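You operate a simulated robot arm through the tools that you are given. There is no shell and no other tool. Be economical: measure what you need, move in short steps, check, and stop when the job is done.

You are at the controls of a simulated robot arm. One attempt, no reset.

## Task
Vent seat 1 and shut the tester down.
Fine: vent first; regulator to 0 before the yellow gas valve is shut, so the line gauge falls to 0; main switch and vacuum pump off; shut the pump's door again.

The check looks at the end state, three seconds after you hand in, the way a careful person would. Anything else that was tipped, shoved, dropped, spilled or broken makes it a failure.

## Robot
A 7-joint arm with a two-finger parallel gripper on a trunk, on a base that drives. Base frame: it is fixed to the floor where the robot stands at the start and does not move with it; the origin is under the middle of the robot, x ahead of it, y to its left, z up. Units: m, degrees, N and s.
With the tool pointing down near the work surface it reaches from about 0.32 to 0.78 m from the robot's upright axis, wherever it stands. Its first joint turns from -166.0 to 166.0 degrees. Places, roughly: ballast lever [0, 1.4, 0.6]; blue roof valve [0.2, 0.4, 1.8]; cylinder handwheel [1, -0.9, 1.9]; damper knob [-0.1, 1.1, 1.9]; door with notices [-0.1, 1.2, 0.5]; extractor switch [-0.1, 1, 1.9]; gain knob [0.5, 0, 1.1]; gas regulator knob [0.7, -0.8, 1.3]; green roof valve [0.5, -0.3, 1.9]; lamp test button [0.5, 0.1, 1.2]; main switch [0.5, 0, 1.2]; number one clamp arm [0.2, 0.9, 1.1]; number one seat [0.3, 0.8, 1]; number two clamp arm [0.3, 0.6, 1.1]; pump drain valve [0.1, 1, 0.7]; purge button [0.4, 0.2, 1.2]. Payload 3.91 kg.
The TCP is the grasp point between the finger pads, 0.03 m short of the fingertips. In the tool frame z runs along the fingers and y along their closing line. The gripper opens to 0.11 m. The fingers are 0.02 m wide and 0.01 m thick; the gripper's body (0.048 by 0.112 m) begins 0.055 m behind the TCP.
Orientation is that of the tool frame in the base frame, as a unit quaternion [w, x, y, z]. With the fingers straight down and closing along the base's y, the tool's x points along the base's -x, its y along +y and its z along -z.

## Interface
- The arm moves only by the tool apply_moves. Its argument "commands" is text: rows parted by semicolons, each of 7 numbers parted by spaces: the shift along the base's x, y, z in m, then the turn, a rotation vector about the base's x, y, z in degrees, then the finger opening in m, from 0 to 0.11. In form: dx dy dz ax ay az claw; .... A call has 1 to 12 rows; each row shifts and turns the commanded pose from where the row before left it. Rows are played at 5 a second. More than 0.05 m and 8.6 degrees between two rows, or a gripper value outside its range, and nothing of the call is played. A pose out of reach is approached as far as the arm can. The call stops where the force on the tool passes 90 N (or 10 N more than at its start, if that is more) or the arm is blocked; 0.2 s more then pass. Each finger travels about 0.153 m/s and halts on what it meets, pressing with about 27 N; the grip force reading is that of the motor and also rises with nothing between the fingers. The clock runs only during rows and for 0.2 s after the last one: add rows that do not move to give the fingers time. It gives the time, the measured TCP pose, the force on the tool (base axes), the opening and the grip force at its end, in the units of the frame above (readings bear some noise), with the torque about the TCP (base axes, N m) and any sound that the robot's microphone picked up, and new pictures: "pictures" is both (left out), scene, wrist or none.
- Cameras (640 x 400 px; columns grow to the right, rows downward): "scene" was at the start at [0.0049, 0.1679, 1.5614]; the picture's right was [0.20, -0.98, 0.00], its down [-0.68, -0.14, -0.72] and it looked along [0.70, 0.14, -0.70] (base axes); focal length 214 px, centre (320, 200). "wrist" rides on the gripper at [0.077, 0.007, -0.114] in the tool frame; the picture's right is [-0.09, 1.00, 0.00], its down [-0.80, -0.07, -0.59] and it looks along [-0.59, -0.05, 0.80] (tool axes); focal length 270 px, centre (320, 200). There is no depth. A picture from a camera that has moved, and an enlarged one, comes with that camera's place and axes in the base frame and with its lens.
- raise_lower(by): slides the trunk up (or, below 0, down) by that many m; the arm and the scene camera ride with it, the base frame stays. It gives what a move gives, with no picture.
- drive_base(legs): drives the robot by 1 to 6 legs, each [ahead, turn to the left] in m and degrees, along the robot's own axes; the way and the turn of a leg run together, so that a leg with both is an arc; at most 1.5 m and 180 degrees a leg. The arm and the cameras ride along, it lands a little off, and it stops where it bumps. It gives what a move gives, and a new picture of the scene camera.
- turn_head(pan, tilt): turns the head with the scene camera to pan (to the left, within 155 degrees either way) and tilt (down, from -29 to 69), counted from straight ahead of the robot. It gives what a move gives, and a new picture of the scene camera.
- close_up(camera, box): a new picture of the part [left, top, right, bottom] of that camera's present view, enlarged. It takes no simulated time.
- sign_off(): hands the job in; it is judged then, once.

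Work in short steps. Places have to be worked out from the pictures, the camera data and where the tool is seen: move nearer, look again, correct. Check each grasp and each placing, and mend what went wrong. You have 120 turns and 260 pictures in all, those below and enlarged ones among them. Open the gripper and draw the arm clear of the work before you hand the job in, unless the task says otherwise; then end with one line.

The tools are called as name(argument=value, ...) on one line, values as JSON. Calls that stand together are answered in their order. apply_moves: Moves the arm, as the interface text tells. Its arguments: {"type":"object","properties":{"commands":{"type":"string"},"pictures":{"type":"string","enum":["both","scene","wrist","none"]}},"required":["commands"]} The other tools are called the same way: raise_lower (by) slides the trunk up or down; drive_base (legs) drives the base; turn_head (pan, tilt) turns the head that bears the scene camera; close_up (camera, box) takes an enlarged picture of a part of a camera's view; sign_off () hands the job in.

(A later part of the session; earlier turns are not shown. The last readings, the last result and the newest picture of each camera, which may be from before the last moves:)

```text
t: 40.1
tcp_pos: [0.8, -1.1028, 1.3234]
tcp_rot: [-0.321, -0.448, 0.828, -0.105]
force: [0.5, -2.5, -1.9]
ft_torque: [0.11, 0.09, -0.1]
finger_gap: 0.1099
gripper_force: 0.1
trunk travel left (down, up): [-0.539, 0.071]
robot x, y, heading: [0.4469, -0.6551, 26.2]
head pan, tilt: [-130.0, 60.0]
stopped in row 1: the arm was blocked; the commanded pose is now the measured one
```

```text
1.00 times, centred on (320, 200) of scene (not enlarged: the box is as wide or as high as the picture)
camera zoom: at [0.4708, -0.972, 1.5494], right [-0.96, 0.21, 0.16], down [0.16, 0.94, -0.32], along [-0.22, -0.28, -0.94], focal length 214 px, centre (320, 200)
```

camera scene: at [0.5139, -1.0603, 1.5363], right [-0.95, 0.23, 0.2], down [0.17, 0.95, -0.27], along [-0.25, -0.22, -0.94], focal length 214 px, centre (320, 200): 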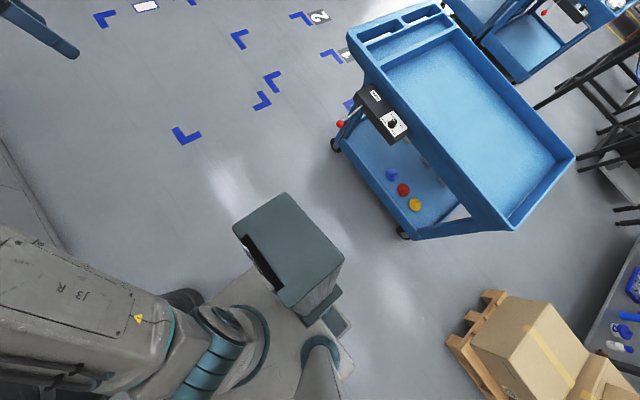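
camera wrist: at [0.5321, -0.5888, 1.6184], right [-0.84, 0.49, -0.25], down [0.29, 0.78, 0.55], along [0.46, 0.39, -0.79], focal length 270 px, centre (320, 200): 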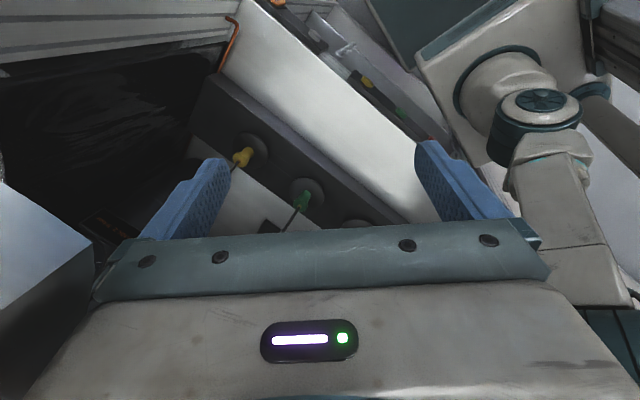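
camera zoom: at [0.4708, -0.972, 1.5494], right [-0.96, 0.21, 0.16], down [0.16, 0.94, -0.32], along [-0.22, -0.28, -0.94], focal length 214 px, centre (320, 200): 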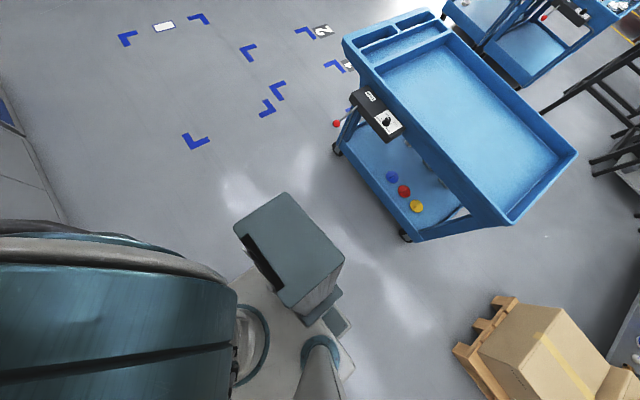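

The hand is swinging back toward the regulator post, so I pull it away from the bench (−x).

apply_moves(commands="-0.048 -0.012 0 0 0 0 0.11; -0.048 -0.012 0 0 0 0 0.11", pictures="none")

close_up(camera="scene", box=[0, 0, 640, 400])

```text
t: 40.4
tcp_pos: [0.6294, -0.8563, 1.345]
tcp_rot: [-0.332, -0.426, 0.83, -0.136]
force: [8.6, 21.5, 13.3]
ft_torque: [-1.02, -0.01, 0.62]
finger_gap: 0.11
gripper_force: 0.1
trunk travel left (down, up): [-0.539, 0.071]
robot x, y, heading: [0.4532, -0.6476, 22.6]
head pan, tilt: [-130.0, 60.0]
stopped in row 1: the arm was blocked; the commanded pose is now the measured one
```

```text
1.00 times, centred on (320, 200) of scene (not enlarged: the box is as wide or as high as the picture)
camera zoom: at [0.3365, -0.75, 1.5525], right [-0.95, 0.3, 0.05], down [0.25, 0.87, -0.42], along [-0.17, -0.39, -0.91], focal length 214 px, centre (320, 200)
```

zoom: 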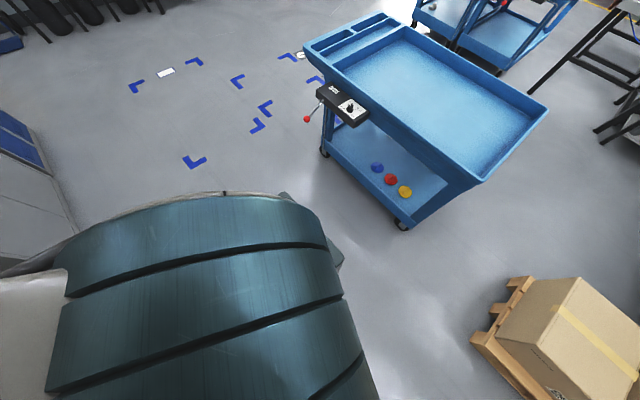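

Almost upright; keep the hand moving back from the post.

apply_moves(commands="-0.04 -0.02 0 0 0 0 0.11; -0.04 -0.02 0 0 0 0 0.11", pictures="none")

close_up(camera="scene", box=[0, 0, 640, 400])

```text
t: 40.8
tcp_pos: [0.5602, -0.6065, 1.3588]
tcp_rot: [-0.371, -0.456, 0.768, -0.257]
force: [2.5, -7.1, 2.4]
ft_torque: [0.59, 0.05, -0.27]
finger_gap: 0.1099
gripper_force: 0.1
trunk travel left (down, up): [-0.539, 0.071]
robot x, y, heading: [0.4492, -0.6512, 25.4]
head pan, tilt: [-130.0, 60.0]
stopped in row 1: the arm was blocked; the commanded pose is now the measured one
```

```text
1.00 times, centred on (320, 200) of scene (not enlarged: the box is as wide or as high as the picture)
camera zoom: at [0.2446, -0.4949, 1.537], right [-0.97, 0.25, -0.05], down [0.24, 0.8, -0.55], along [-0.1, -0.55, -0.83], focal length 214 px, centre (320, 200)
```

zoom: 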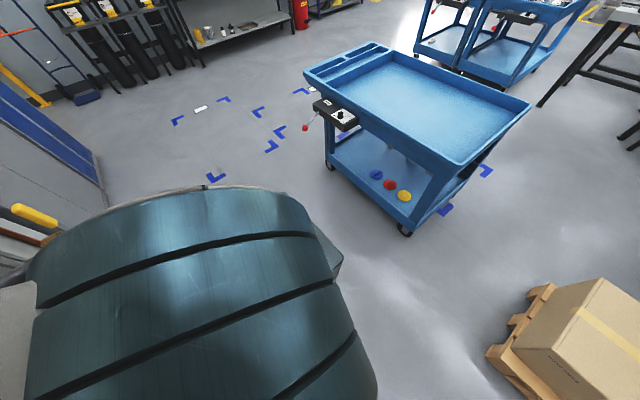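

Rocking is damping. Hold.

apply_moves(commands="0 0 0 0 0 0 0.11; 0 0 0 0 0 0 0.11", pictures="none")

close_up(camera="scene", box=[0, 0, 640, 400])

```text
t: 41.2
tcp_pos: [0.6619, -0.8386, 1.3234]
tcp_rot: [-0.369, -0.498, 0.759, -0.2]
force: [-11.8, 14.8, 2.5]
ft_torque: [-0.63, -0.6, 0.91]
finger_gap: 0.0834
gripper_force: 0.1
trunk travel left (down, up): [-0.539, 0.071]
robot x, y, heading: [0.4477, -0.6517, 24.8]
head pan, tilt: [-130.0, 60.0]
stopped in row 2: the arm was blocked; the commanded pose is now the measured one
```

```text
1.00 times, centred on (320, 200) of scene (not enlarged: the box is as wide or as high as the picture)
camera zoom: at [0.3012, -0.6081, 1.5409], right [-0.97, 0.26, 0.0], down [0.23, 0.83, -0.5], along [-0.13, -0.49, -0.86], focal length 214 px, centre (320, 200)
```

zoom: 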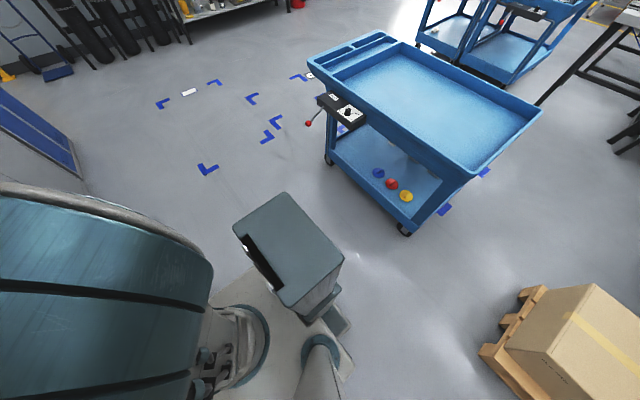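

Upright again. A finger touches the regulator area, so I move the hand off in −x.

apply_moves(commands="-0.03 0.0 0 0 0 0 0.11; -0.03 0 0 0 0 0 0.11; -0.03 0 0 0 0 0 0.11", pictures="both")

```text
t: 42.0
tcp_pos: [0.547, -0.7683, 1.3424]
tcp_rot: [-0.381, -0.484, 0.758, -0.214]
force: [-0.2, -0.9, -0.1]
ft_torque: [0.07, -0.05, 0.02]
finger_gap: 0.1103
gripper_force: 0.1
trunk travel left (down, up): [-0.539, 0.071]
robot x, y, heading: [0.4453, -0.6511, 24.4]
head pan, tilt: [-130.0, 60.0]
camera scene: at [0.2725, -0.5639, 1.5421], right [-0.96, 0.26, -0.02], down [0.24, 0.82, -0.52], along [-0.12, -0.51, -0.85], focal length 214 px, centre (320, 200)
camera wrist: at [0.5644, -0.7321, 1.4747], right [-0.87, 0.49, -0.03], down [0.47, 0.84, -0.26], along [-0.11, -0.24, -0.96], focal length 270 px, centre (320, 200)
```

scene: 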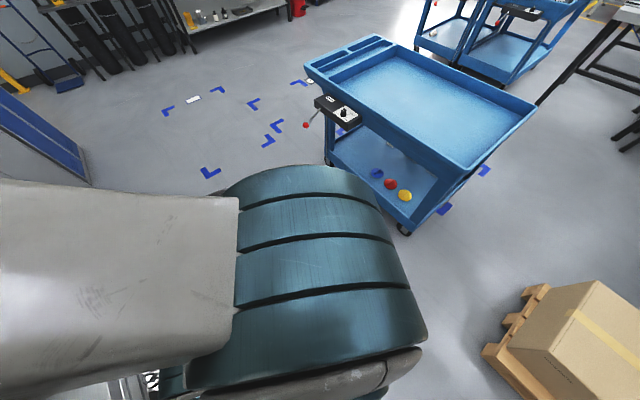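
wrist: 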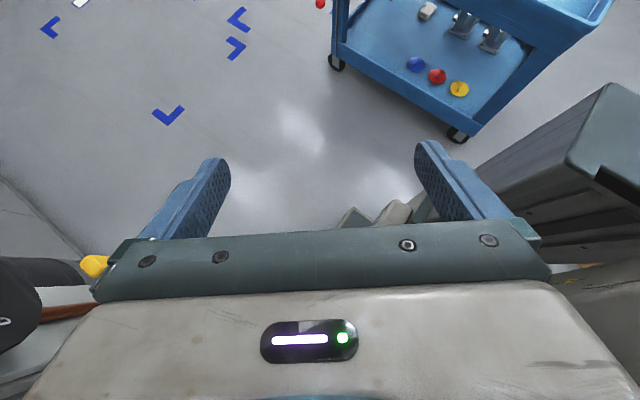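

Stable and upright, hand free; yellow lever and regulator still visible. Now I back the base slowly out from the bench.

drive_base(legs=[[-0.1, 0]])

```text
t: 43.1
tcp_pos: [0.4687, -0.8182, 1.3376]
tcp_rot: [-0.394, -0.49, 0.752, -0.201]
force: [-0.3, 3.0, 0.0]
ft_torque: [-0.05, -0.05, 0.12]
finger_gap: 0.1101
gripper_force: 0.1
trunk travel left (down, up): [-0.539, 0.071]
robot x, y, heading: [0.3556, -0.6946, 24.8]
head pan, tilt: [-130.0, 60.0]
camera scene: at [0.2001, -0.6483, 1.5403], right [-0.97, 0.26, 0.0], down [0.23, 0.83, -0.5], along [-0.13, -0.49, -0.86], focal length 214 px, centre (320, 200)
```

scene: 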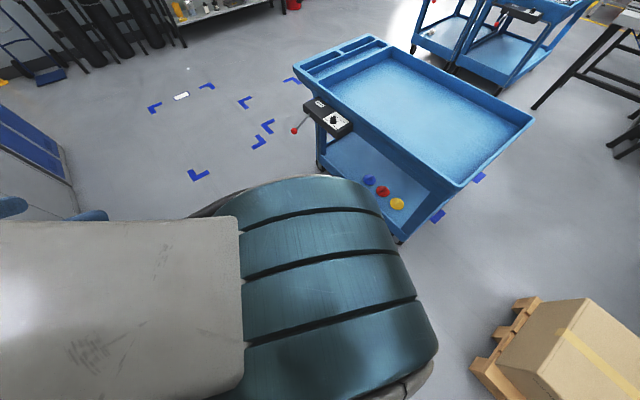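

Backing out works. Another 0.12 m, then look at the elbow and the post.

drive_base(legs=[[-0.12, 0]])

turn_head(pan=-15, tilt=30)

turn_head(pan=20, tilt=60)

```text
t: 44.4
tcp_pos: [0.3644, -0.8752, 1.3359]
tcp_rot: [-0.396, -0.491, 0.75, -0.197]
force: [0.3, 0.2, 0.8]
ft_torque: [-0.02, 0.01, 0.0]
finger_gap: 0.11
gripper_force: 0.1
trunk travel left (down, up): [-0.539, 0.071]
robot x, y, heading: [0.2447, -0.7479, 24.8]
head pan, tilt: [-130.0, 60.0]
camera scene: at [0.0953, -0.7048, 1.5406], right [-0.96, 0.26, 0.0], down [0.23, 0.84, -0.5], along [-0.13, -0.48, -0.87], focal length 214 px, centre (320, 200)
```

scene: 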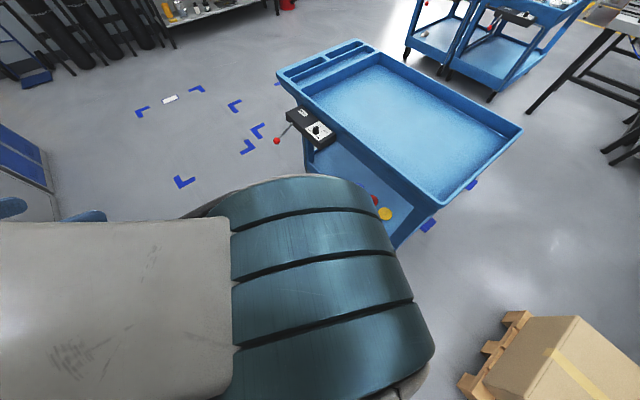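

```text
t: 46.3
tcp_pos: [0.3655, -0.8729, 1.3371]
tcp_rot: [-0.397, -0.49, 0.75, -0.196]
force: [0.7, -1.0, 0.1]
ft_torque: [0.0, 0.04, -0.01]
finger_gap: 0.1097
gripper_force: 0.0
trunk travel left (down, up): [-0.539, 0.071]
robot x, y, heading: [0.2435, -0.7465, 24.8]
head pan, tilt: [-15.0, 30.0]
camera scene: at [0.2029, -0.6248, 1.5827], right [0.17, -0.99, 0.0], down [-0.49, -0.08, -0.87], along [0.85, 0.15, -0.5], focal length 214 px, centre (320, 200)
```

scene: 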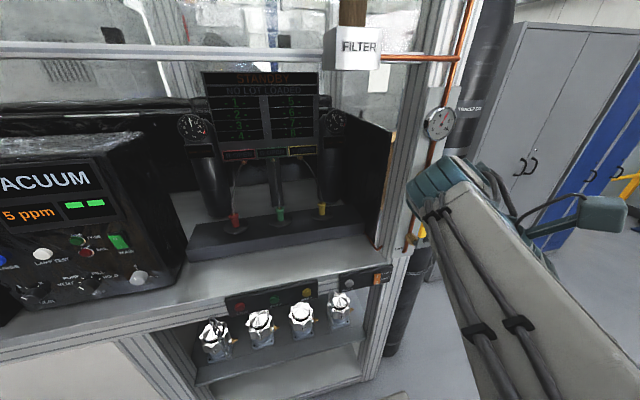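

```text
t: 47.3
tcp_pos: [0.3654, -0.8735, 1.3365]
tcp_rot: [-0.398, -0.491, 0.75, -0.197]
force: [-0.2, 1.2, 0.4]
ft_torque: [0.02, 0.01, 0.02]
finger_gap: 0.11
gripper_force: 0.1
trunk travel left (down, up): [-0.539, 0.071]
robot x, y, heading: [0.2421, -0.747, 24.7]
head pan, tilt: [20.0, 60.0]
camera scene: at [0.1612, -0.5932, 1.5407], right [0.7, -0.71, 0.0], down [-0.61, -0.61, -0.5], along [0.36, 0.35, -0.87], focal length 214 px, centre (320, 200)
```

scene: 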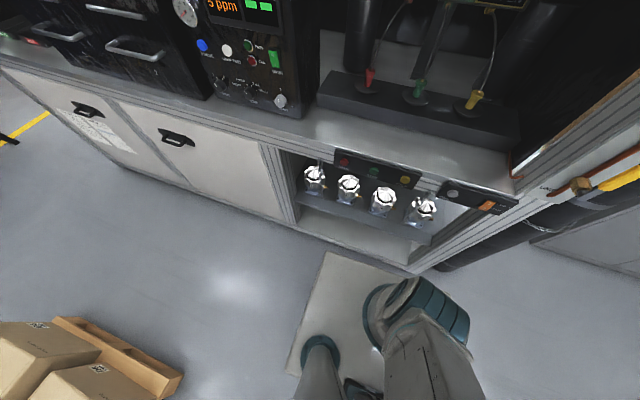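

The robot is level and the scene looks intact. I back off a bit more and turn left to face along the bench with open space ahead, then fix the arm's posture there.

drive_base(legs=[[-0.1, 0], [0, 45]])

```text
t: 50.5
tcp_pos: [0.3314, -0.7953, 1.3355]
tcp_rot: [0.293, 0.738, -0.508, 0.334]
force: [-0.5, 0.5, -0.9]
ft_torque: [0.02, -0.05, 0.0]
finger_gap: 0.1102
gripper_force: 0.0
trunk travel left (down, up): [-0.539, 0.071]
robot x, y, heading: [0.156, -0.7891, 69.6]
head pan, tilt: [20.0, 60.0]
camera scene: at [-0.011, -0.7385, 1.5406], right [1.0, -0.01, 0.0], down [-0.01, -0.87, -0.5], along [0.0, 0.5, -0.87], focal length 214 px, centre (320, 200)
```

scene: 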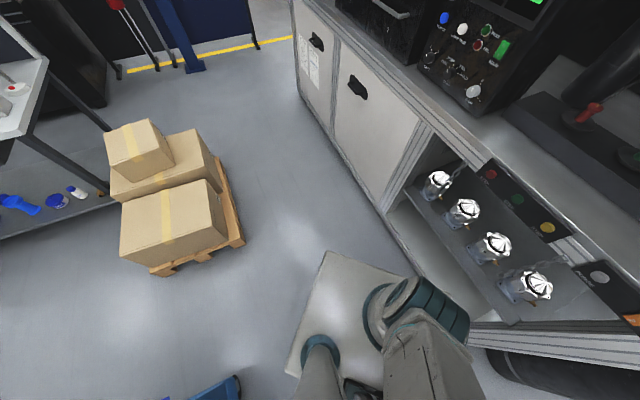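

Pallet and corridor are clear. Turn left 40° more and advance 0.4 m along the bench, then lower the trunk for stability.

drive_base(legs=[[0, 43], [0.38, 0]])

raise_lower(by=-0.25)

turn_head(pan=-60, tilt=30)

```text
t: 55.0
tcp_pos: [0.1364, -0.3198, 1.3357]
tcp_rot: [0.149, 0.874, -0.197, 0.418]
force: [-0.5, -0.1, -0.1]
ft_torque: [-0.02, -0.03, 0.01]
finger_gap: 0.1104
gripper_force: 0.0
trunk travel left (down, up): [-0.539, 0.071]
robot x, y, heading: [0.0067, -0.4363, 113.1]
head pan, tilt: [20.0, 60.0]
camera scene: at [-0.1475, -0.5167, 1.5406], right [0.73, 0.68, 0.0], down [0.59, -0.63, -0.5], along [-0.34, 0.36, -0.87], focal length 214 px, centre (320, 200)
```

scene: 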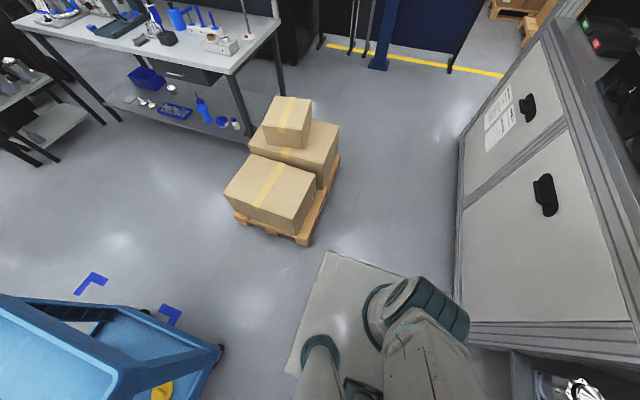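

```text
t: 56.7
tcp_pos: [0.138, -0.287, 1.1362]
tcp_rot: [0.213, 0.862, -0.167, 0.43]
force: [-0.3, -0.3, -0.2]
ft_torque: [0.01, 0.01, -0.02]
finger_gap: 0.1099
gripper_force: 0.0
trunk travel left (down, up): [-0.355, 0.255]
robot x, y, heading: [0.0064, -0.4398, 113.0]
head pan, tilt: [20.0, 60.0]
stopped: the arm was blocked; the commanded pose is now the measured one
```

```text
t: 58.2
tcp_pos: [0.1379, -0.2886, 1.141]
tcp_rot: [0.21, 0.863, -0.166, 0.429]
force: [0.2, -0.9, 0.0]
ft_torque: [0.01, -0.01, 0.0]
finger_gap: 0.11
gripper_force: 0.0
trunk travel left (down, up): [-0.355, 0.255]
robot x, y, heading: [0.008, -0.44, 113.3]
head pan, tilt: [-60.0, 30.0]
camera scene: at [-0.0475, -0.4933, 1.3991], right [0.8, -0.6, 0.0], down [-0.3, -0.4, -0.87], along [0.52, 0.69, -0.5], focal length 214 px, centre (320, 200)
```

scene: 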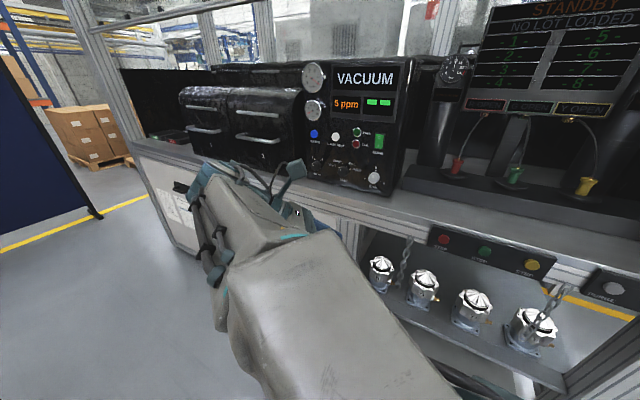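

The arm is folded too tightly. I extend the hand out toward the panel while turning it to point along the panel normal (camera on top).

apply_moves(commands="0.01 0.04 0.01 1.39 -4.46 6.71 0.11; 0.01 0.04 0 1.39 -4.46 6.71 0.11; 0.02 0.033 0 1.39 -4.46 6.71 0.11; 0.02 0.033 0 1.39 -4.46 6.71 0.11", pictures="both")

```text
t: 59.2
tcp_pos: [0.1977, -0.1419, 1.1521]
tcp_rot: [0.035, 0.81, -0.013, 0.585]
force: [0.3, 0.6, -0.2]
ft_torque: [0.0, -0.03, 0.0]
finger_gap: 0.11
gripper_force: 0.0
trunk travel left (down, up): [-0.355, 0.255]
robot x, y, heading: [0.0025, -0.4336, 113.1]
head pan, tilt: [-60.0, 30.0]
camera scene: at [-0.0475, -0.4933, 1.3989], right [0.8, -0.6, 0.0], down [-0.3, -0.4, -0.87], along [0.52, 0.69, -0.5], focal length 214 px, centre (320, 200)
camera wrist: at [0.1139, -0.1388, 1.2614], right [-0.09, -0.99, -0.04], down [-0.81, 0.1, -0.58], along [0.58, -0.02, -0.82], focal length 270 px, centre (320, 200)
```

scene: 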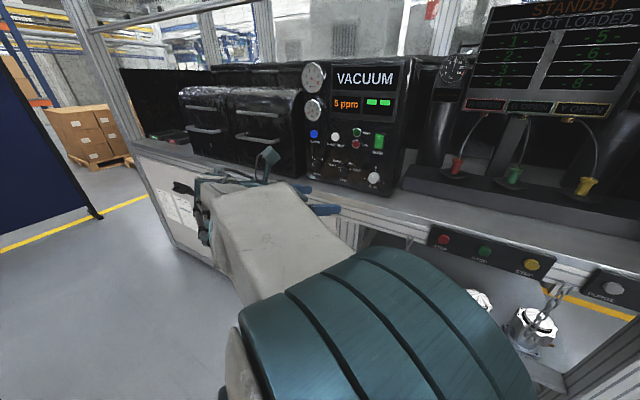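
wrist: 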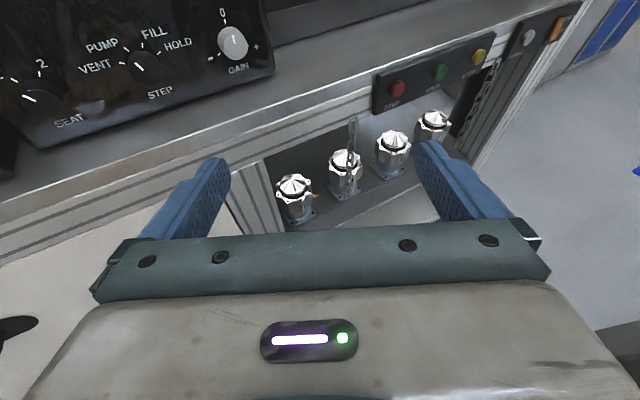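

Working fine; finish the rotation.

apply_moves(commands="0.02 0.033 -0.01 1.39 -4.46 6.71 0.11; 0.02 0.033 -0.01 1.39 -4.46 6.71 0.11; 0.02 0.033 -0.01 1.39 -4.46 6.71 0.11; 0.02 0.033 -0.01 1.39 -4.46 6.71 0.11; 0 0 0 0 0 0 0.11", pictures="both")

```text
t: 60.4
tcp_pos: [0.2767, -0.0098, 1.1095]
tcp_rot: [-0.142, 0.693, 0.14, 0.693]
force: [0.1, -0.4, -0.5]
ft_torque: [-0.01, -0.03, -0.02]
finger_gap: 0.1099
gripper_force: 0.0
trunk travel left (down, up): [-0.355, 0.255]
robot x, y, heading: [0.0071, -0.4425, 113.2]
head pan, tilt: [-60.0, 30.0]
camera scene: at [-0.0472, -0.4929, 1.3989], right [0.8, -0.6, 0.0], down [-0.3, -0.4, -0.87], along [0.52, 0.69, -0.5], focal length 214 px, centre (320, 200)
camera wrist: at [0.1747, -0.0615, 1.1866], right [0.39, -0.92, -0.09], down [-0.58, -0.17, -0.8], along [0.72, 0.36, -0.59], focal length 270 px, centre (320, 200)
```

scene: 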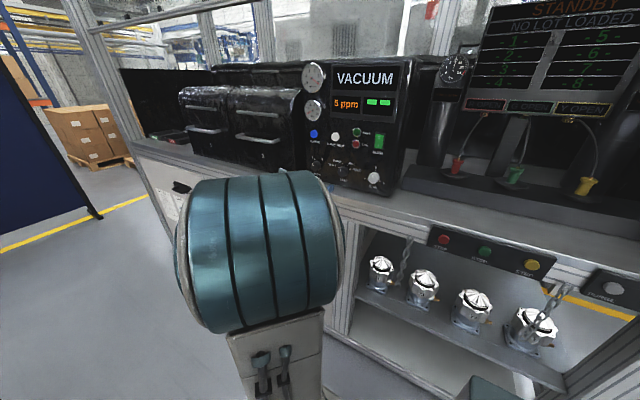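
wrist: 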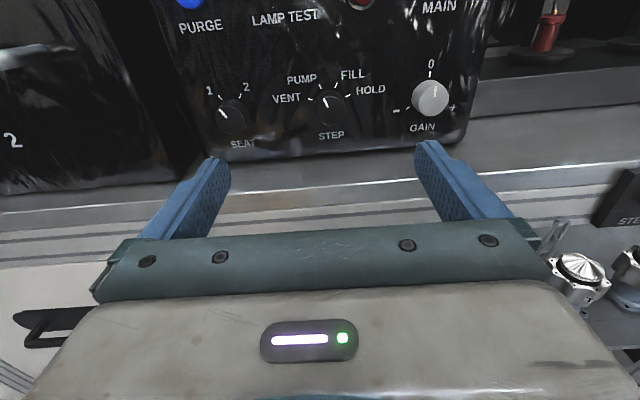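

Nice view. Zoom in on the knobs.

close_up(camera="wrist", box=[180, 50, 480, 160])

```text
2.13 times, centred on (330, 105) of wrist
camera zoom: at [0.1747, -0.0615, 1.1866], right [0.39, -0.92, -0.09], down [-0.58, -0.17, -0.8], along [0.72, 0.36, -0.59], focal length 577 px, centre (299, 403)
```

zoom: 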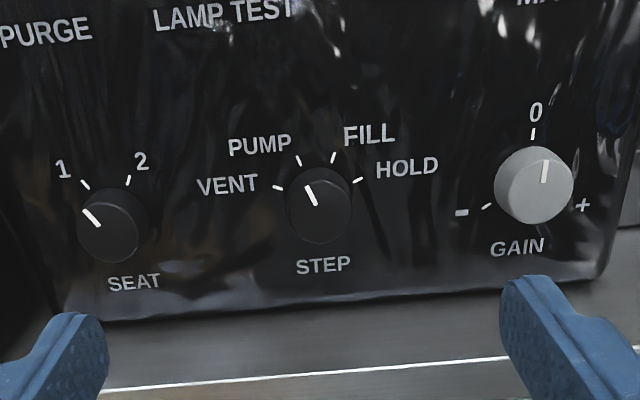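

Step at PUMP, seat selector at 1. Knob front is at about (0.480, 0.065, 1.080). I approach to 3 cm short of it with the fingers at 0.07.

apply_moves(commands="0.037 0.0128 -0.0074 0 0 0 0.08; 0.037 0.0128 -0.0074 0 0 0 0.07; 0.037 0.0128 -0.0074 0 0 0 0.07; 0.037 0.0128 -0.0073 0 0 0 0.07; 0 0 0 0 0 0 0.07", pictures="wrist")

```text
t: 61.6
tcp_pos: [0.4263, 0.0401, 1.0816]
tcp_rot: [-0.142, 0.693, 0.141, 0.693]
force: [0.4, 0.4, -0.6]
ft_torque: [0.01, -0.03, -0.02]
finger_gap: 0.0699
gripper_force: 0.0
trunk travel left (down, up): [-0.355, 0.255]
robot x, y, heading: [0.0013, -0.4397, 113.1]
head pan, tilt: [-60.0, 30.0]
camera wrist: at [0.3229, -0.0103, 1.1585], right [0.39, -0.92, -0.09], down [-0.58, -0.17, -0.8], along [0.72, 0.36, -0.59], focal length 270 px, centre (320, 200)
```

wrist: 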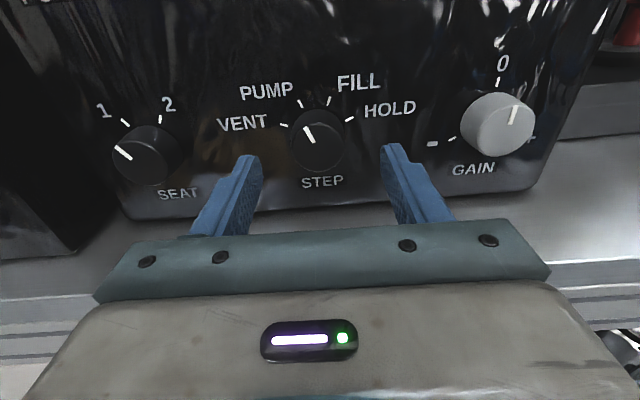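

Well aligned. Advance 5 cm so the fingers straddle the knob, then look.

apply_moves(commands="0.023 0.0098 -0.0015 0 0 0 0.07; 0.0184 0.0078 -0.0015 0 0 0 0.07; 0 0 0 0 0 0 0.07", pictures="wrist")

```text
t: 62.4
tcp_pos: [0.463, 0.0594, 1.0784]
tcp_rot: [-0.142, 0.692, 0.142, 0.693]
force: [-41.0, -24.1, -7.7]
ft_torque: [-0.35, 0.2, 1.69]
finger_gap: 0.0672
gripper_force: 0.1
trunk travel left (down, up): [-0.355, 0.255]
robot x, y, heading: [0.0025, -0.436, 113.4]
head pan, tilt: [-60.0, 30.0]
camera wrist: at [0.3598, 0.0066, 1.1558], right [0.39, -0.92, -0.09], down [-0.57, -0.17, -0.8], along [0.72, 0.37, -0.59], focal length 270 px, centre (320, 200)
```

wrist: 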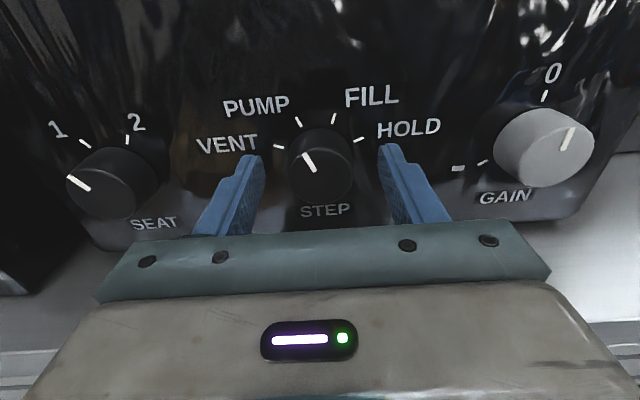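

Fingertips touched the panel (48 N). Back off 9 mm and close on the knob.

apply_moves(commands="-0.0083 -0.0035 0 0 0 0 0.07; 0 0 0 0 0 0 0.03; 0 0 0 0 0 0 0.02; 0 0 0 0 0 0 0.02", pictures="wrist")

```text
t: 63.4
tcp_pos: [0.4617, 0.0575, 1.0787]
tcp_rot: [-0.141, 0.692, 0.139, 0.695]
force: [12.9, 16.0, 11.5]
ft_torque: [0.24, -0.59, 0.1]
finger_gap: 0.0371
gripper_force: 44.9
trunk travel left (down, up): [-0.355, 0.255]
robot x, y, heading: [0.0047, -0.4374, 113.2]
head pan, tilt: [-60.0, 30.0]
camera wrist: at [0.3573, 0.0061, 1.1561], right [0.39, -0.92, -0.09], down [-0.57, -0.16, -0.8], along [0.72, 0.36, -0.59], focal length 270 px, centre (320, 200)
```

wrist: 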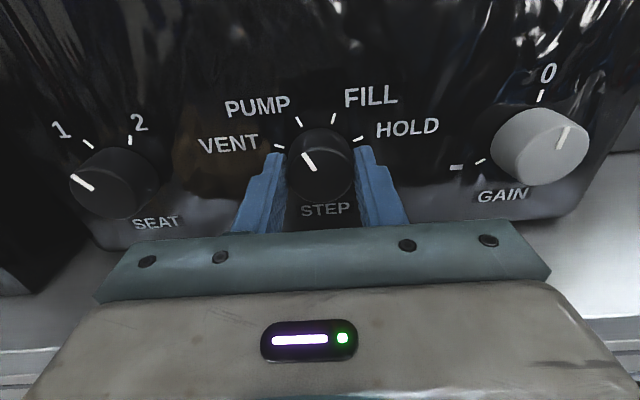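

Gripped at 0.037. Turn 45° counter‑clockwise to VENT.

apply_moves(commands="0 0 0 -6.9 -2.93 0 0.02; 0 0 0 -6.9 -2.93 0 0.02; 0 0 0 -6.9 -2.93 0 0.02; 0 0 0 -6.9 -2.93 0 0.02; 0 0 0 -6.9 -2.93 0 0.02; 0 0 0 -6.9 -2.93 0 0.02; 0 0 0 0 0 0 0.02", pictures="wrist")

```text
t: 65.0
tcp_pos: [0.4599, 0.0571, 1.0804]
tcp_rot: [0.135, 0.587, 0.393, 0.695]
force: [11.2, 9.3, 18.0]
ft_torque: [0.47, 0.25, -0.1]
finger_gap: 0.037
gripper_force: 44.9
trunk travel left (down, up): [-0.355, 0.255]
robot x, y, heading: [0.0043, -0.4379, 113.1]
head pan, tilt: [-60.0, 30.0]
camera wrist: at [0.3351, 0.0563, 1.1378], right [0.3, -0.71, 0.64], down [-0.35, -0.71, -0.62], along [0.89, -0.04, -0.45], focal length 270 px, centre (320, 200)
```

wrist: 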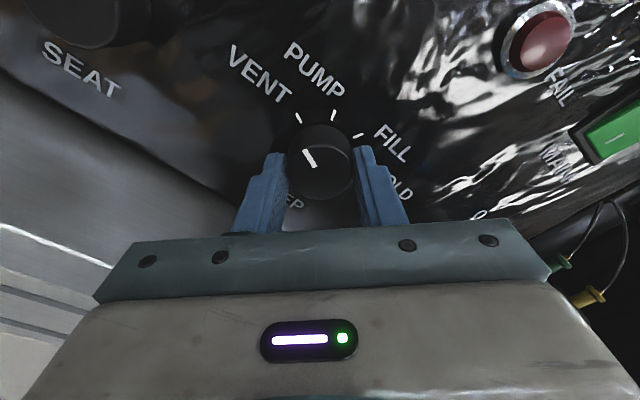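

The pointer is now at the VENT mark. Open and back off, unrolling the wrist, then check.

apply_moves(commands="0 0 0 0 0 0 0.07; 0 0 0 0 0 0 0.07; -0.037 -0.0156 0 0 0 0 0.07; -0.037 -0.0156 0 6.9 2.93 0 0.07; -0.037 -0.0156 0.01 6.9 2.93 0 0.07; 0 0 0.01 6.9 2.93 0 0.07; 0 0 0.01 6.9 2.93 0 0.07; 0 0 0 6.9 2.93 0 0.07; 0 0 0 6.9 2.93 0 0.07; 0 0 0 0 0 0 0.07", pictures="both")

close_up(camera="scene", box=[270, 40, 430, 200])

```text
t: 67.2
tcp_pos: [0.3502, 0.0093, 1.1077]
tcp_rot: [-0.144, 0.693, 0.14, 0.693]
force: [0.1, -0.1, -0.2]
ft_torque: [0.01, 0.01, -0.03]
finger_gap: 0.0699
gripper_force: 0.0
trunk travel left (down, up): [-0.355, 0.255]
robot x, y, heading: [0.0049, -0.4336, 113.3]
head pan, tilt: [-60.0, 30.0]
camera scene: at [-0.0473, -0.4932, 1.3989], right [0.8, -0.6, 0.0], down [-0.3, -0.4, -0.87], along [0.52, 0.69, -0.5], focal length 214 px, centre (320, 200)
camera wrist: at [0.2463, -0.0427, 1.1856], right [0.39, -0.92, -0.09], down [-0.58, -0.16, -0.8], along [0.72, 0.36, -0.59], focal length 270 px, centre (320, 200)
```

scene: 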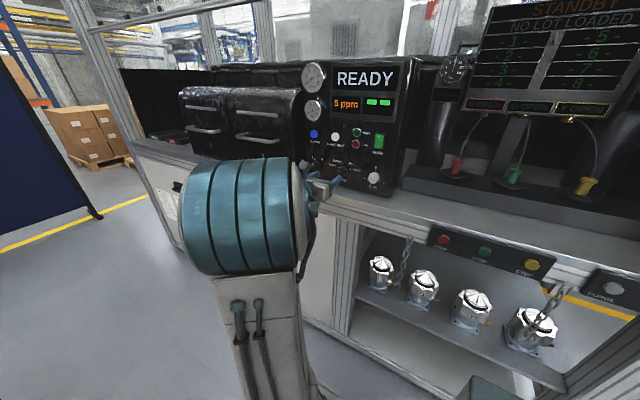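
wrist: 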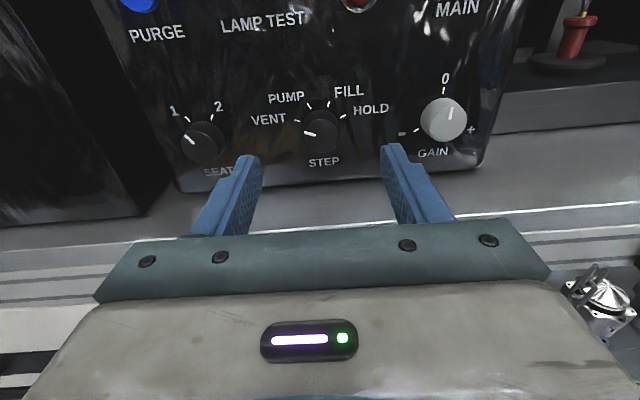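

```text
2.50 times, centred on (350, 120) of scene
camera zoom: at [-0.0473, -0.4932, 1.3989], right [0.8, -0.6, 0.0], down [-0.3, -0.4, -0.87], along [0.52, 0.69, -0.5], focal length 536 px, centre (245, 400)
```

zoom: 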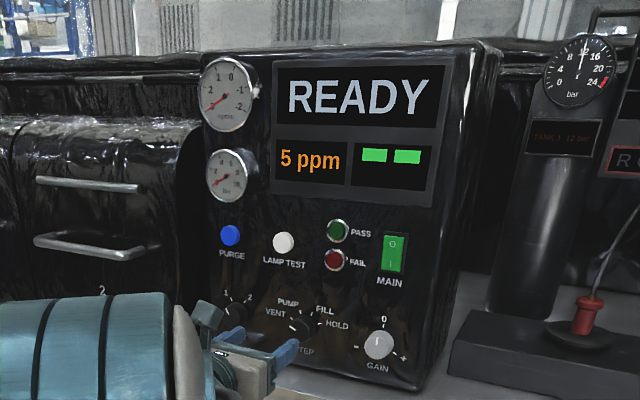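

Tester reads READY and the vacuum gauge has swung to atmospheric: seat 1 is vented. Next I close the fingers and move in front of the main rocker for a look.

apply_moves(commands="0.01 -0.03 0.03 0 0 0 0.04; 0.01 -0.025 0.03 0 0 0 0.02; 0.01 -0.025 0.03 0 0 0 0; 0.01 -0.02 0.027 0 0 0 0; 0 0 0 0 0 0 0", pictures="wrist")

```text
t: 68.4
tcp_pos: [0.3898, -0.0911, 1.2272]
tcp_rot: [-0.141, 0.693, 0.14, 0.693]
force: [0.7, -0.3, -0.4]
ft_torque: [-0.01, -0.03, 0.04]
finger_gap: 0.0
gripper_force: 26.8
trunk travel left (down, up): [-0.355, 0.255]
robot x, y, heading: [-0.0, -0.4408, 113.3]
head pan, tilt: [-60.0, 30.0]
camera wrist: at [0.2856, -0.1423, 1.3041], right [0.39, -0.92, -0.09], down [-0.57, -0.17, -0.8], along [0.72, 0.36, -0.59], focal length 270 px, centre (320, 200)
```

wrist: 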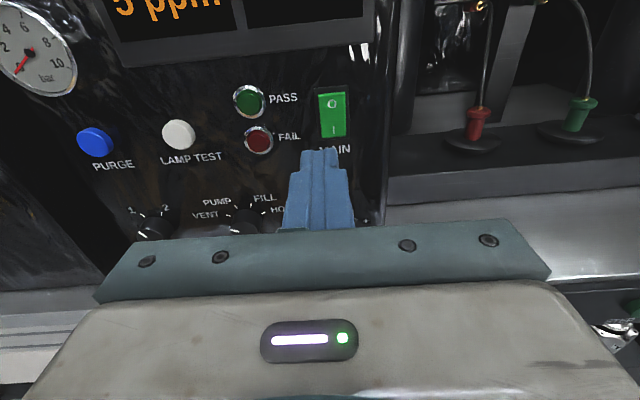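

The "O" end of the rocker is at ≈ (0.532, −0.043, 1.224). I move the closed fingertips just short of it.

apply_moves(commands="0.035 0.0108 0 0 0 0 0; 0.035 0.0108 0 0 0 0 0; 0.033 0.0105 0 0 0 0 0; 0 0 0 0 0 0 0", pictures="wrist")

```text
t: 69.4
tcp_pos: [0.4918, -0.0596, 1.2265]
tcp_rot: [-0.141, 0.693, 0.14, 0.693]
force: [-0.1, 0.0, -0.2]
ft_torque: [-0.01, -0.01, 0.0]
finger_gap: 0.0001
gripper_force: 27.1
trunk travel left (down, up): [-0.355, 0.255]
robot x, y, heading: [0.0038, -0.4343, 113.1]
head pan, tilt: [-60.0, 30.0]
camera wrist: at [0.389, -0.1109, 1.3037], right [0.39, -0.92, -0.09], down [-0.58, -0.17, -0.8], along [0.72, 0.36, -0.59], focal length 270 px, centre (320, 200)
```

wrist: 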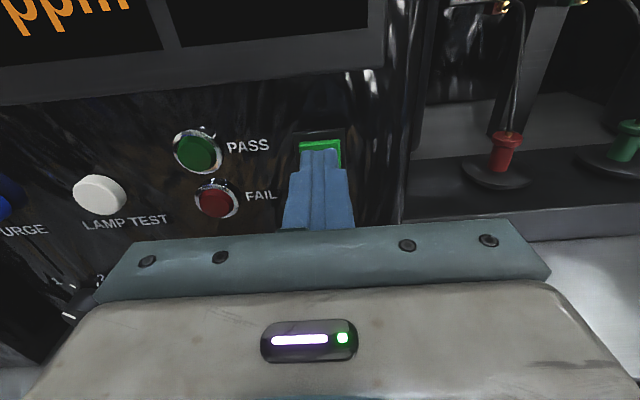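

Tip is right at the rocker's upper half. Push in gently in 5 mm steps, then retreat.

apply_moves(commands="0.0046 0.002 0.002 0 0 0 0; 0.0046 0.002 0 0 0 0 0; 0.0046 0.002 0 0 0 0 0; 0.0046 0.002 0 0 0 0 0; 0 0 0 0 0 0 0", pictures="wrist")

```text
t: 70.6
tcp_pos: [0.5044, -0.0536, 1.2283]
tcp_rot: [-0.142, 0.693, 0.141, 0.693]
force: [-45.6, -25.6, -16.8]
ft_torque: [-0.43, 0.9, -0.1]
finger_gap: 0.0
gripper_force: 27.1
trunk travel left (down, up): [-0.355, 0.255]
robot x, y, heading: [0.0036, -0.4388, 113.2]
head pan, tilt: [-60.0, 30.0]
camera wrist: at [0.4016, -0.1054, 1.3056], right [0.39, -0.92, -0.09], down [-0.57, -0.17, -0.8], along [0.72, 0.36, -0.59], focal length 270 px, centre (320, 200)
```

wrist: 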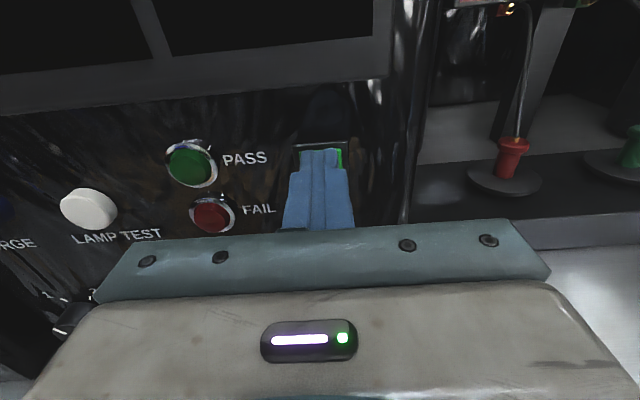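

The displays went dark. Retreat.

apply_moves(commands="-0.04 -0.017 0 0 0 0 0; -0.04 -0.017 0 0 0 0 0; -0.04 -0.017 0 0 0 0 0; -0.04 -0.017 0 0 0 0 0; -0.04 -0.017 0 0 0 0 0; 0 0 0 0 0 0 0", pictures="wrist")

close_up(camera="wrist", box=[60, 0, 420, 220])

```text
t: 72.0
tcp_pos: [0.3122, -0.1265, 1.2162]
tcp_rot: [-0.132, 0.697, 0.151, 0.688]
force: [0.5, -0.6, 0.5]
ft_torque: [0.01, 0.0, -0.04]
finger_gap: 0.0
gripper_force: 27.6
trunk travel left (down, up): [-0.355, 0.255]
robot x, y, heading: [0.0029, -0.4364, 113.1]
head pan, tilt: [-60.0, 30.0]
camera wrist: at [0.2096, -0.1764, 1.2965], right [0.39, -0.92, -0.07], down [-0.58, -0.19, -0.79], along [0.71, 0.35, -0.61], focal length 270 px, centre (320, 200)
```

wrist: 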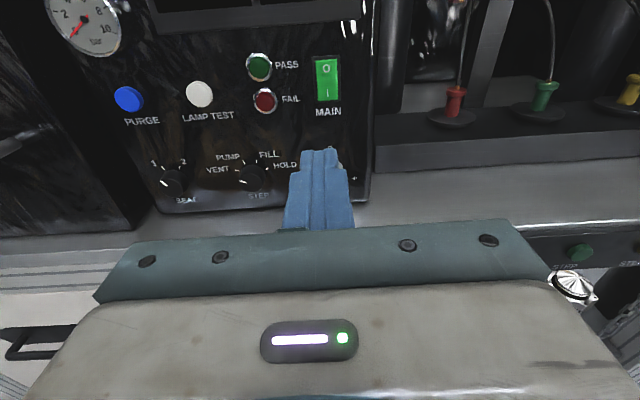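

```text
1.78 times, centred on (240, 110) of wrist
camera zoom: at [0.2096, -0.1764, 1.2965], right [0.39, -0.92, -0.07], down [-0.58, -0.19, -0.79], along [0.71, 0.35, -0.61], focal length 480 px, centre (462, 360)
```

zoom: 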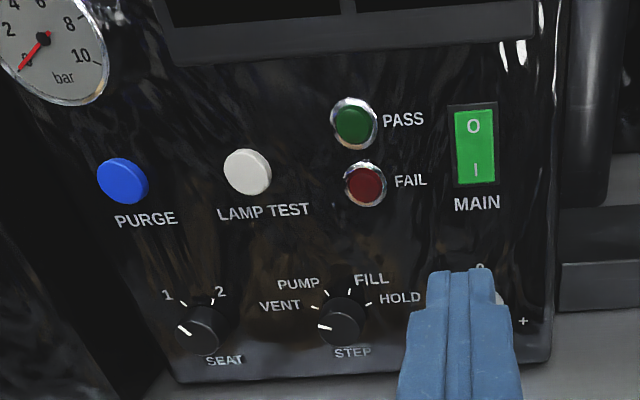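

Main is off. Next the pump door at the far left end: I drive along the bench 0.6 m and look at it.

drive_base(legs=[[0.6, 0]])

turn_head(pan=-25, tilt=45)

```text
t: 75.4
tcp_pos: [0.0732, 0.4174, 1.217]
tcp_rot: [-0.135, 0.696, 0.154, 0.688]
force: [-0.2, 0.1, 0.1]
ft_torque: [-0.01, 0.01, 0.0]
finger_gap: 0.0001
gripper_force: 27.1
trunk travel left (down, up): [-0.355, 0.255]
robot x, y, heading: [-0.2316, 0.1014, 114.1]
head pan, tilt: [-60.0, 30.0]
camera scene: at [-0.2832, 0.0465, 1.3989], right [0.81, -0.59, 0.0], down [-0.29, -0.4, -0.87], along [0.51, 0.7, -0.5], focal length 214 px, centre (320, 200)
```

scene: 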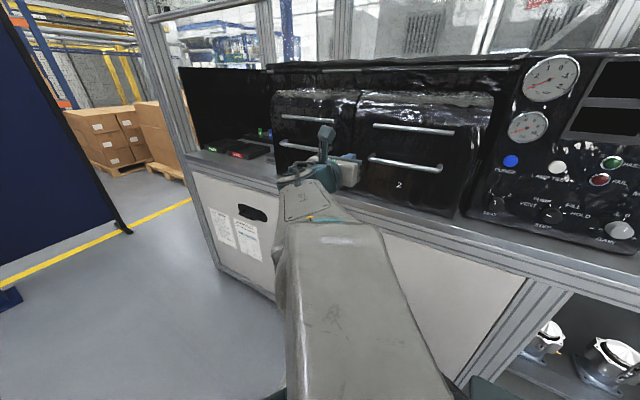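

```text
t: 76.4
tcp_pos: [0.0717, 0.4174, 1.2167]
tcp_rot: [-0.136, 0.696, 0.154, 0.688]
force: [-1.1, -0.8, 0.4]
ft_torque: [0.03, -0.03, 0.01]
finger_gap: 0.0
gripper_force: 26.9
trunk travel left (down, up): [-0.355, 0.255]
robot x, y, heading: [-0.2309, 0.0996, 114.1]
head pan, tilt: [-25.0, 45.0]
camera scene: at [-0.3349, 0.0546, 1.3763], right [1.0, -0.02, 0.0], down [-0.01, -0.71, -0.71], along [0.01, 0.71, -0.71], focal length 214 px, centre (320, 200)
```

scene: 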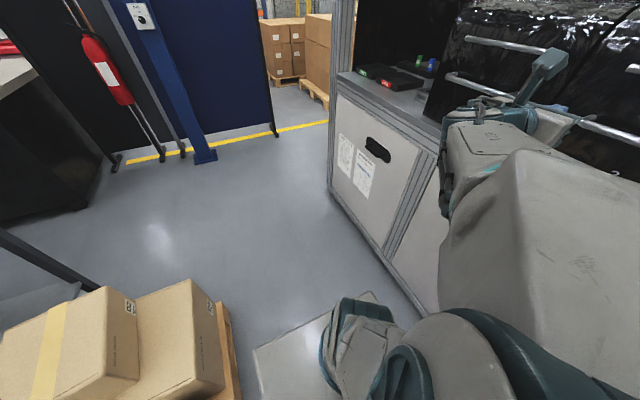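

close_up(camera="scene", box=[310, 40, 470, 260])

```text
1.82 times, centred on (390, 150) of scene
camera zoom: at [-0.3349, 0.0546, 1.3763], right [1.0, -0.02, 0.0], down [-0.01, -0.71, -0.71], along [0.01, 0.71, -0.71], focal length 390 px, centre (193, 291)
```

zoom: 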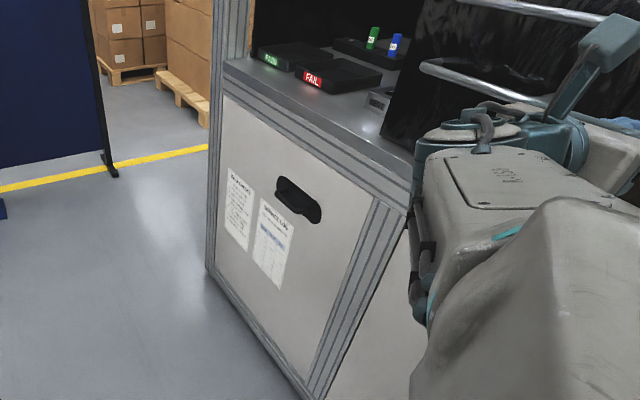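

Zoom further on the notices and the handle.

close_up(camera="scene", box=[325, 120, 405, 215])

```text
4.21 times, centred on (365, 168) of scene
camera zoom: at [-0.3349, 0.0546, 1.3763], right [1.0, -0.02, 0.0], down [-0.01, -0.71, -0.71], along [0.01, 0.71, -0.71], focal length 903 px, centre (130, 337)
```

zoom: 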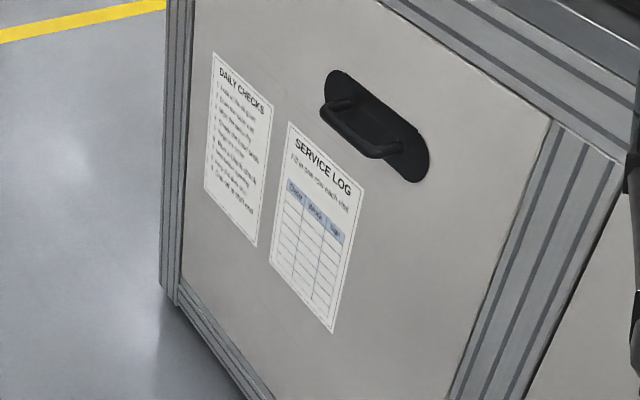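

I need to know how this door swings. I move 0.3 m ahead and look square at it.

drive_base(legs=[[0.3, 0]])

turn_head(pan=-45, tilt=50)

close_up(camera="scene", box=[180, 60, 420, 300])

```text
t: 78.5
tcp_pos: [-0.052, 0.6937, 1.2177]
tcp_rot: [-0.137, 0.696, 0.156, 0.687]
force: [0.4, 0.7, 0.7]
ft_torque: [-0.02, 0.0, 0.0]
finger_gap: 0.0001
gripper_force: 27.3
trunk travel left (down, up): [-0.355, 0.255]
robot x, y, heading: [-0.3568, 0.3769, 114.2]
head pan, tilt: [-25.0, 45.0]
camera scene: at [-0.4579, 0.3288, 1.3762], right [1.0, -0.01, 0.0], down [-0.01, -0.71, -0.71], along [0.01, 0.71, -0.71], focal length 214 px, centre (320, 200)
```

scene: 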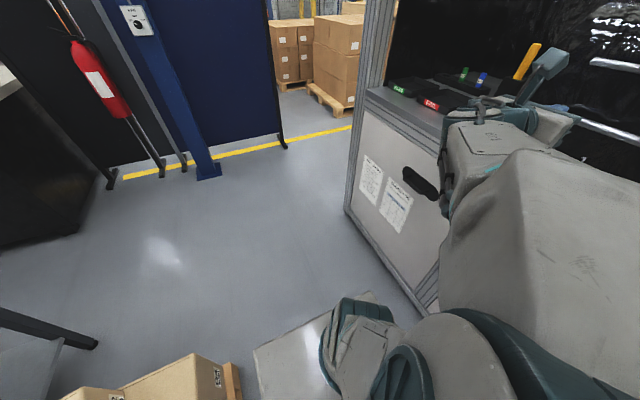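

```text
t: 79.3
tcp_pos: [-0.0518, 0.6936, 1.2162]
tcp_rot: [-0.137, 0.696, 0.156, 0.687]
force: [-0.2, 0.1, -0.7]
ft_torque: [0.0, 0.0, 0.02]
finger_gap: 0.0002
gripper_force: 27.4
trunk travel left (down, up): [-0.355, 0.255]
robot x, y, heading: [-0.3552, 0.3792, 114.4]
head pan, tilt: [-45.0, 50.0]
camera scene: at [-0.4318, 0.3195, 1.3694], right [0.94, -0.35, 0.0], down [-0.27, -0.72, -0.64], along [0.23, 0.6, -0.77], focal length 214 px, centre (320, 200)
```

scene: 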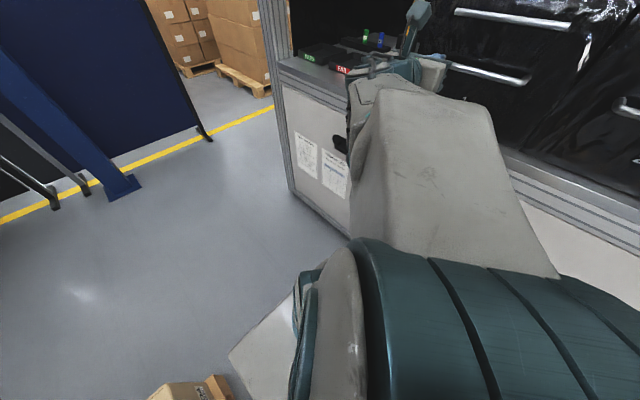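

```text
1.67 times, centred on (300, 180) of scene
camera zoom: at [-0.4318, 0.3195, 1.3694], right [0.94, -0.35, 0.0], down [-0.27, -0.72, -0.64], along [0.23, 0.6, -0.77], focal length 358 px, centre (353, 233)
```

zoom: 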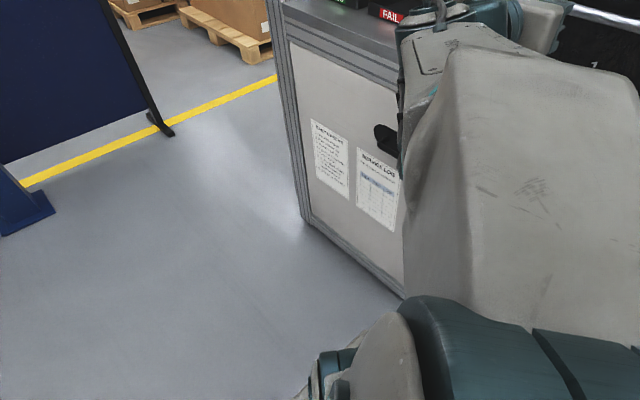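

Door spans lateral −0.74…−1.49 along the bench, with a horizontal bail handle at ≈ (0.0, 1.05, 0.75). I move the hand down in front of the handle, rolling 90° so the fingers close vertically.

apply_moves(commands="-0.0101 0.0238 -0.038 -6.9 -2.93 0 0.03; -0.0101 0.0238 -0.038 -6.9 -2.93 0 0.06; -0.0101 0.0238 -0.038 -6.9 -2.93 0 0.08; -0.0101 0.0238 -0.038 -6.9 -2.93 0 0.08; -0.0101 0.0238 -0.038 -6.9 -2.93 0 0.08; -0.0101 0.0238 -0.038 -6.9 -2.93 0 0.08; -0.0101 0.0238 -0.038 -6.9 -2.93 0 0.08", pictures="both")

```text
t: 80.9
tcp_pos: [-0.1224, 0.8589, 0.9532]
tcp_rot: [0.187, 0.561, 0.444, 0.673]
force: [-0.2, 0.4, -0.2]
ft_torque: [0.02, 0.02, 0.0]
finger_gap: 0.0799
gripper_force: 0.1
trunk travel left (down, up): [-0.355, 0.255]
robot x, y, heading: [-0.3543, 0.3741, 114.2]
head pan, tilt: [-45.0, 50.0]
camera scene: at [-0.4317, 0.3195, 1.3694], right [0.94, -0.35, 0.0], down [-0.27, -0.72, -0.64], along [0.23, 0.6, -0.77], focal length 214 px, centre (320, 200)
camera wrist: at [-0.2496, 0.8685, 1.0055], right [0.27, -0.6, 0.75], down [-0.33, -0.79, -0.52], along [0.91, -0.11, -0.41], focal length 270 px, centre (320, 200)
```

scene: 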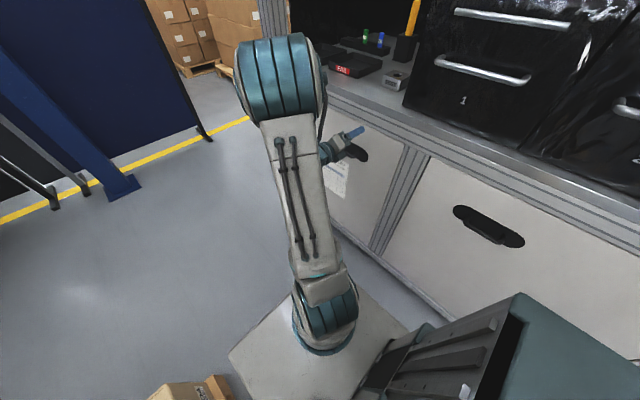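
wrist: 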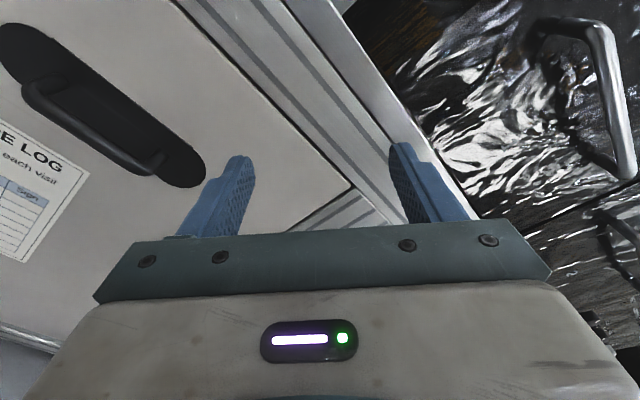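

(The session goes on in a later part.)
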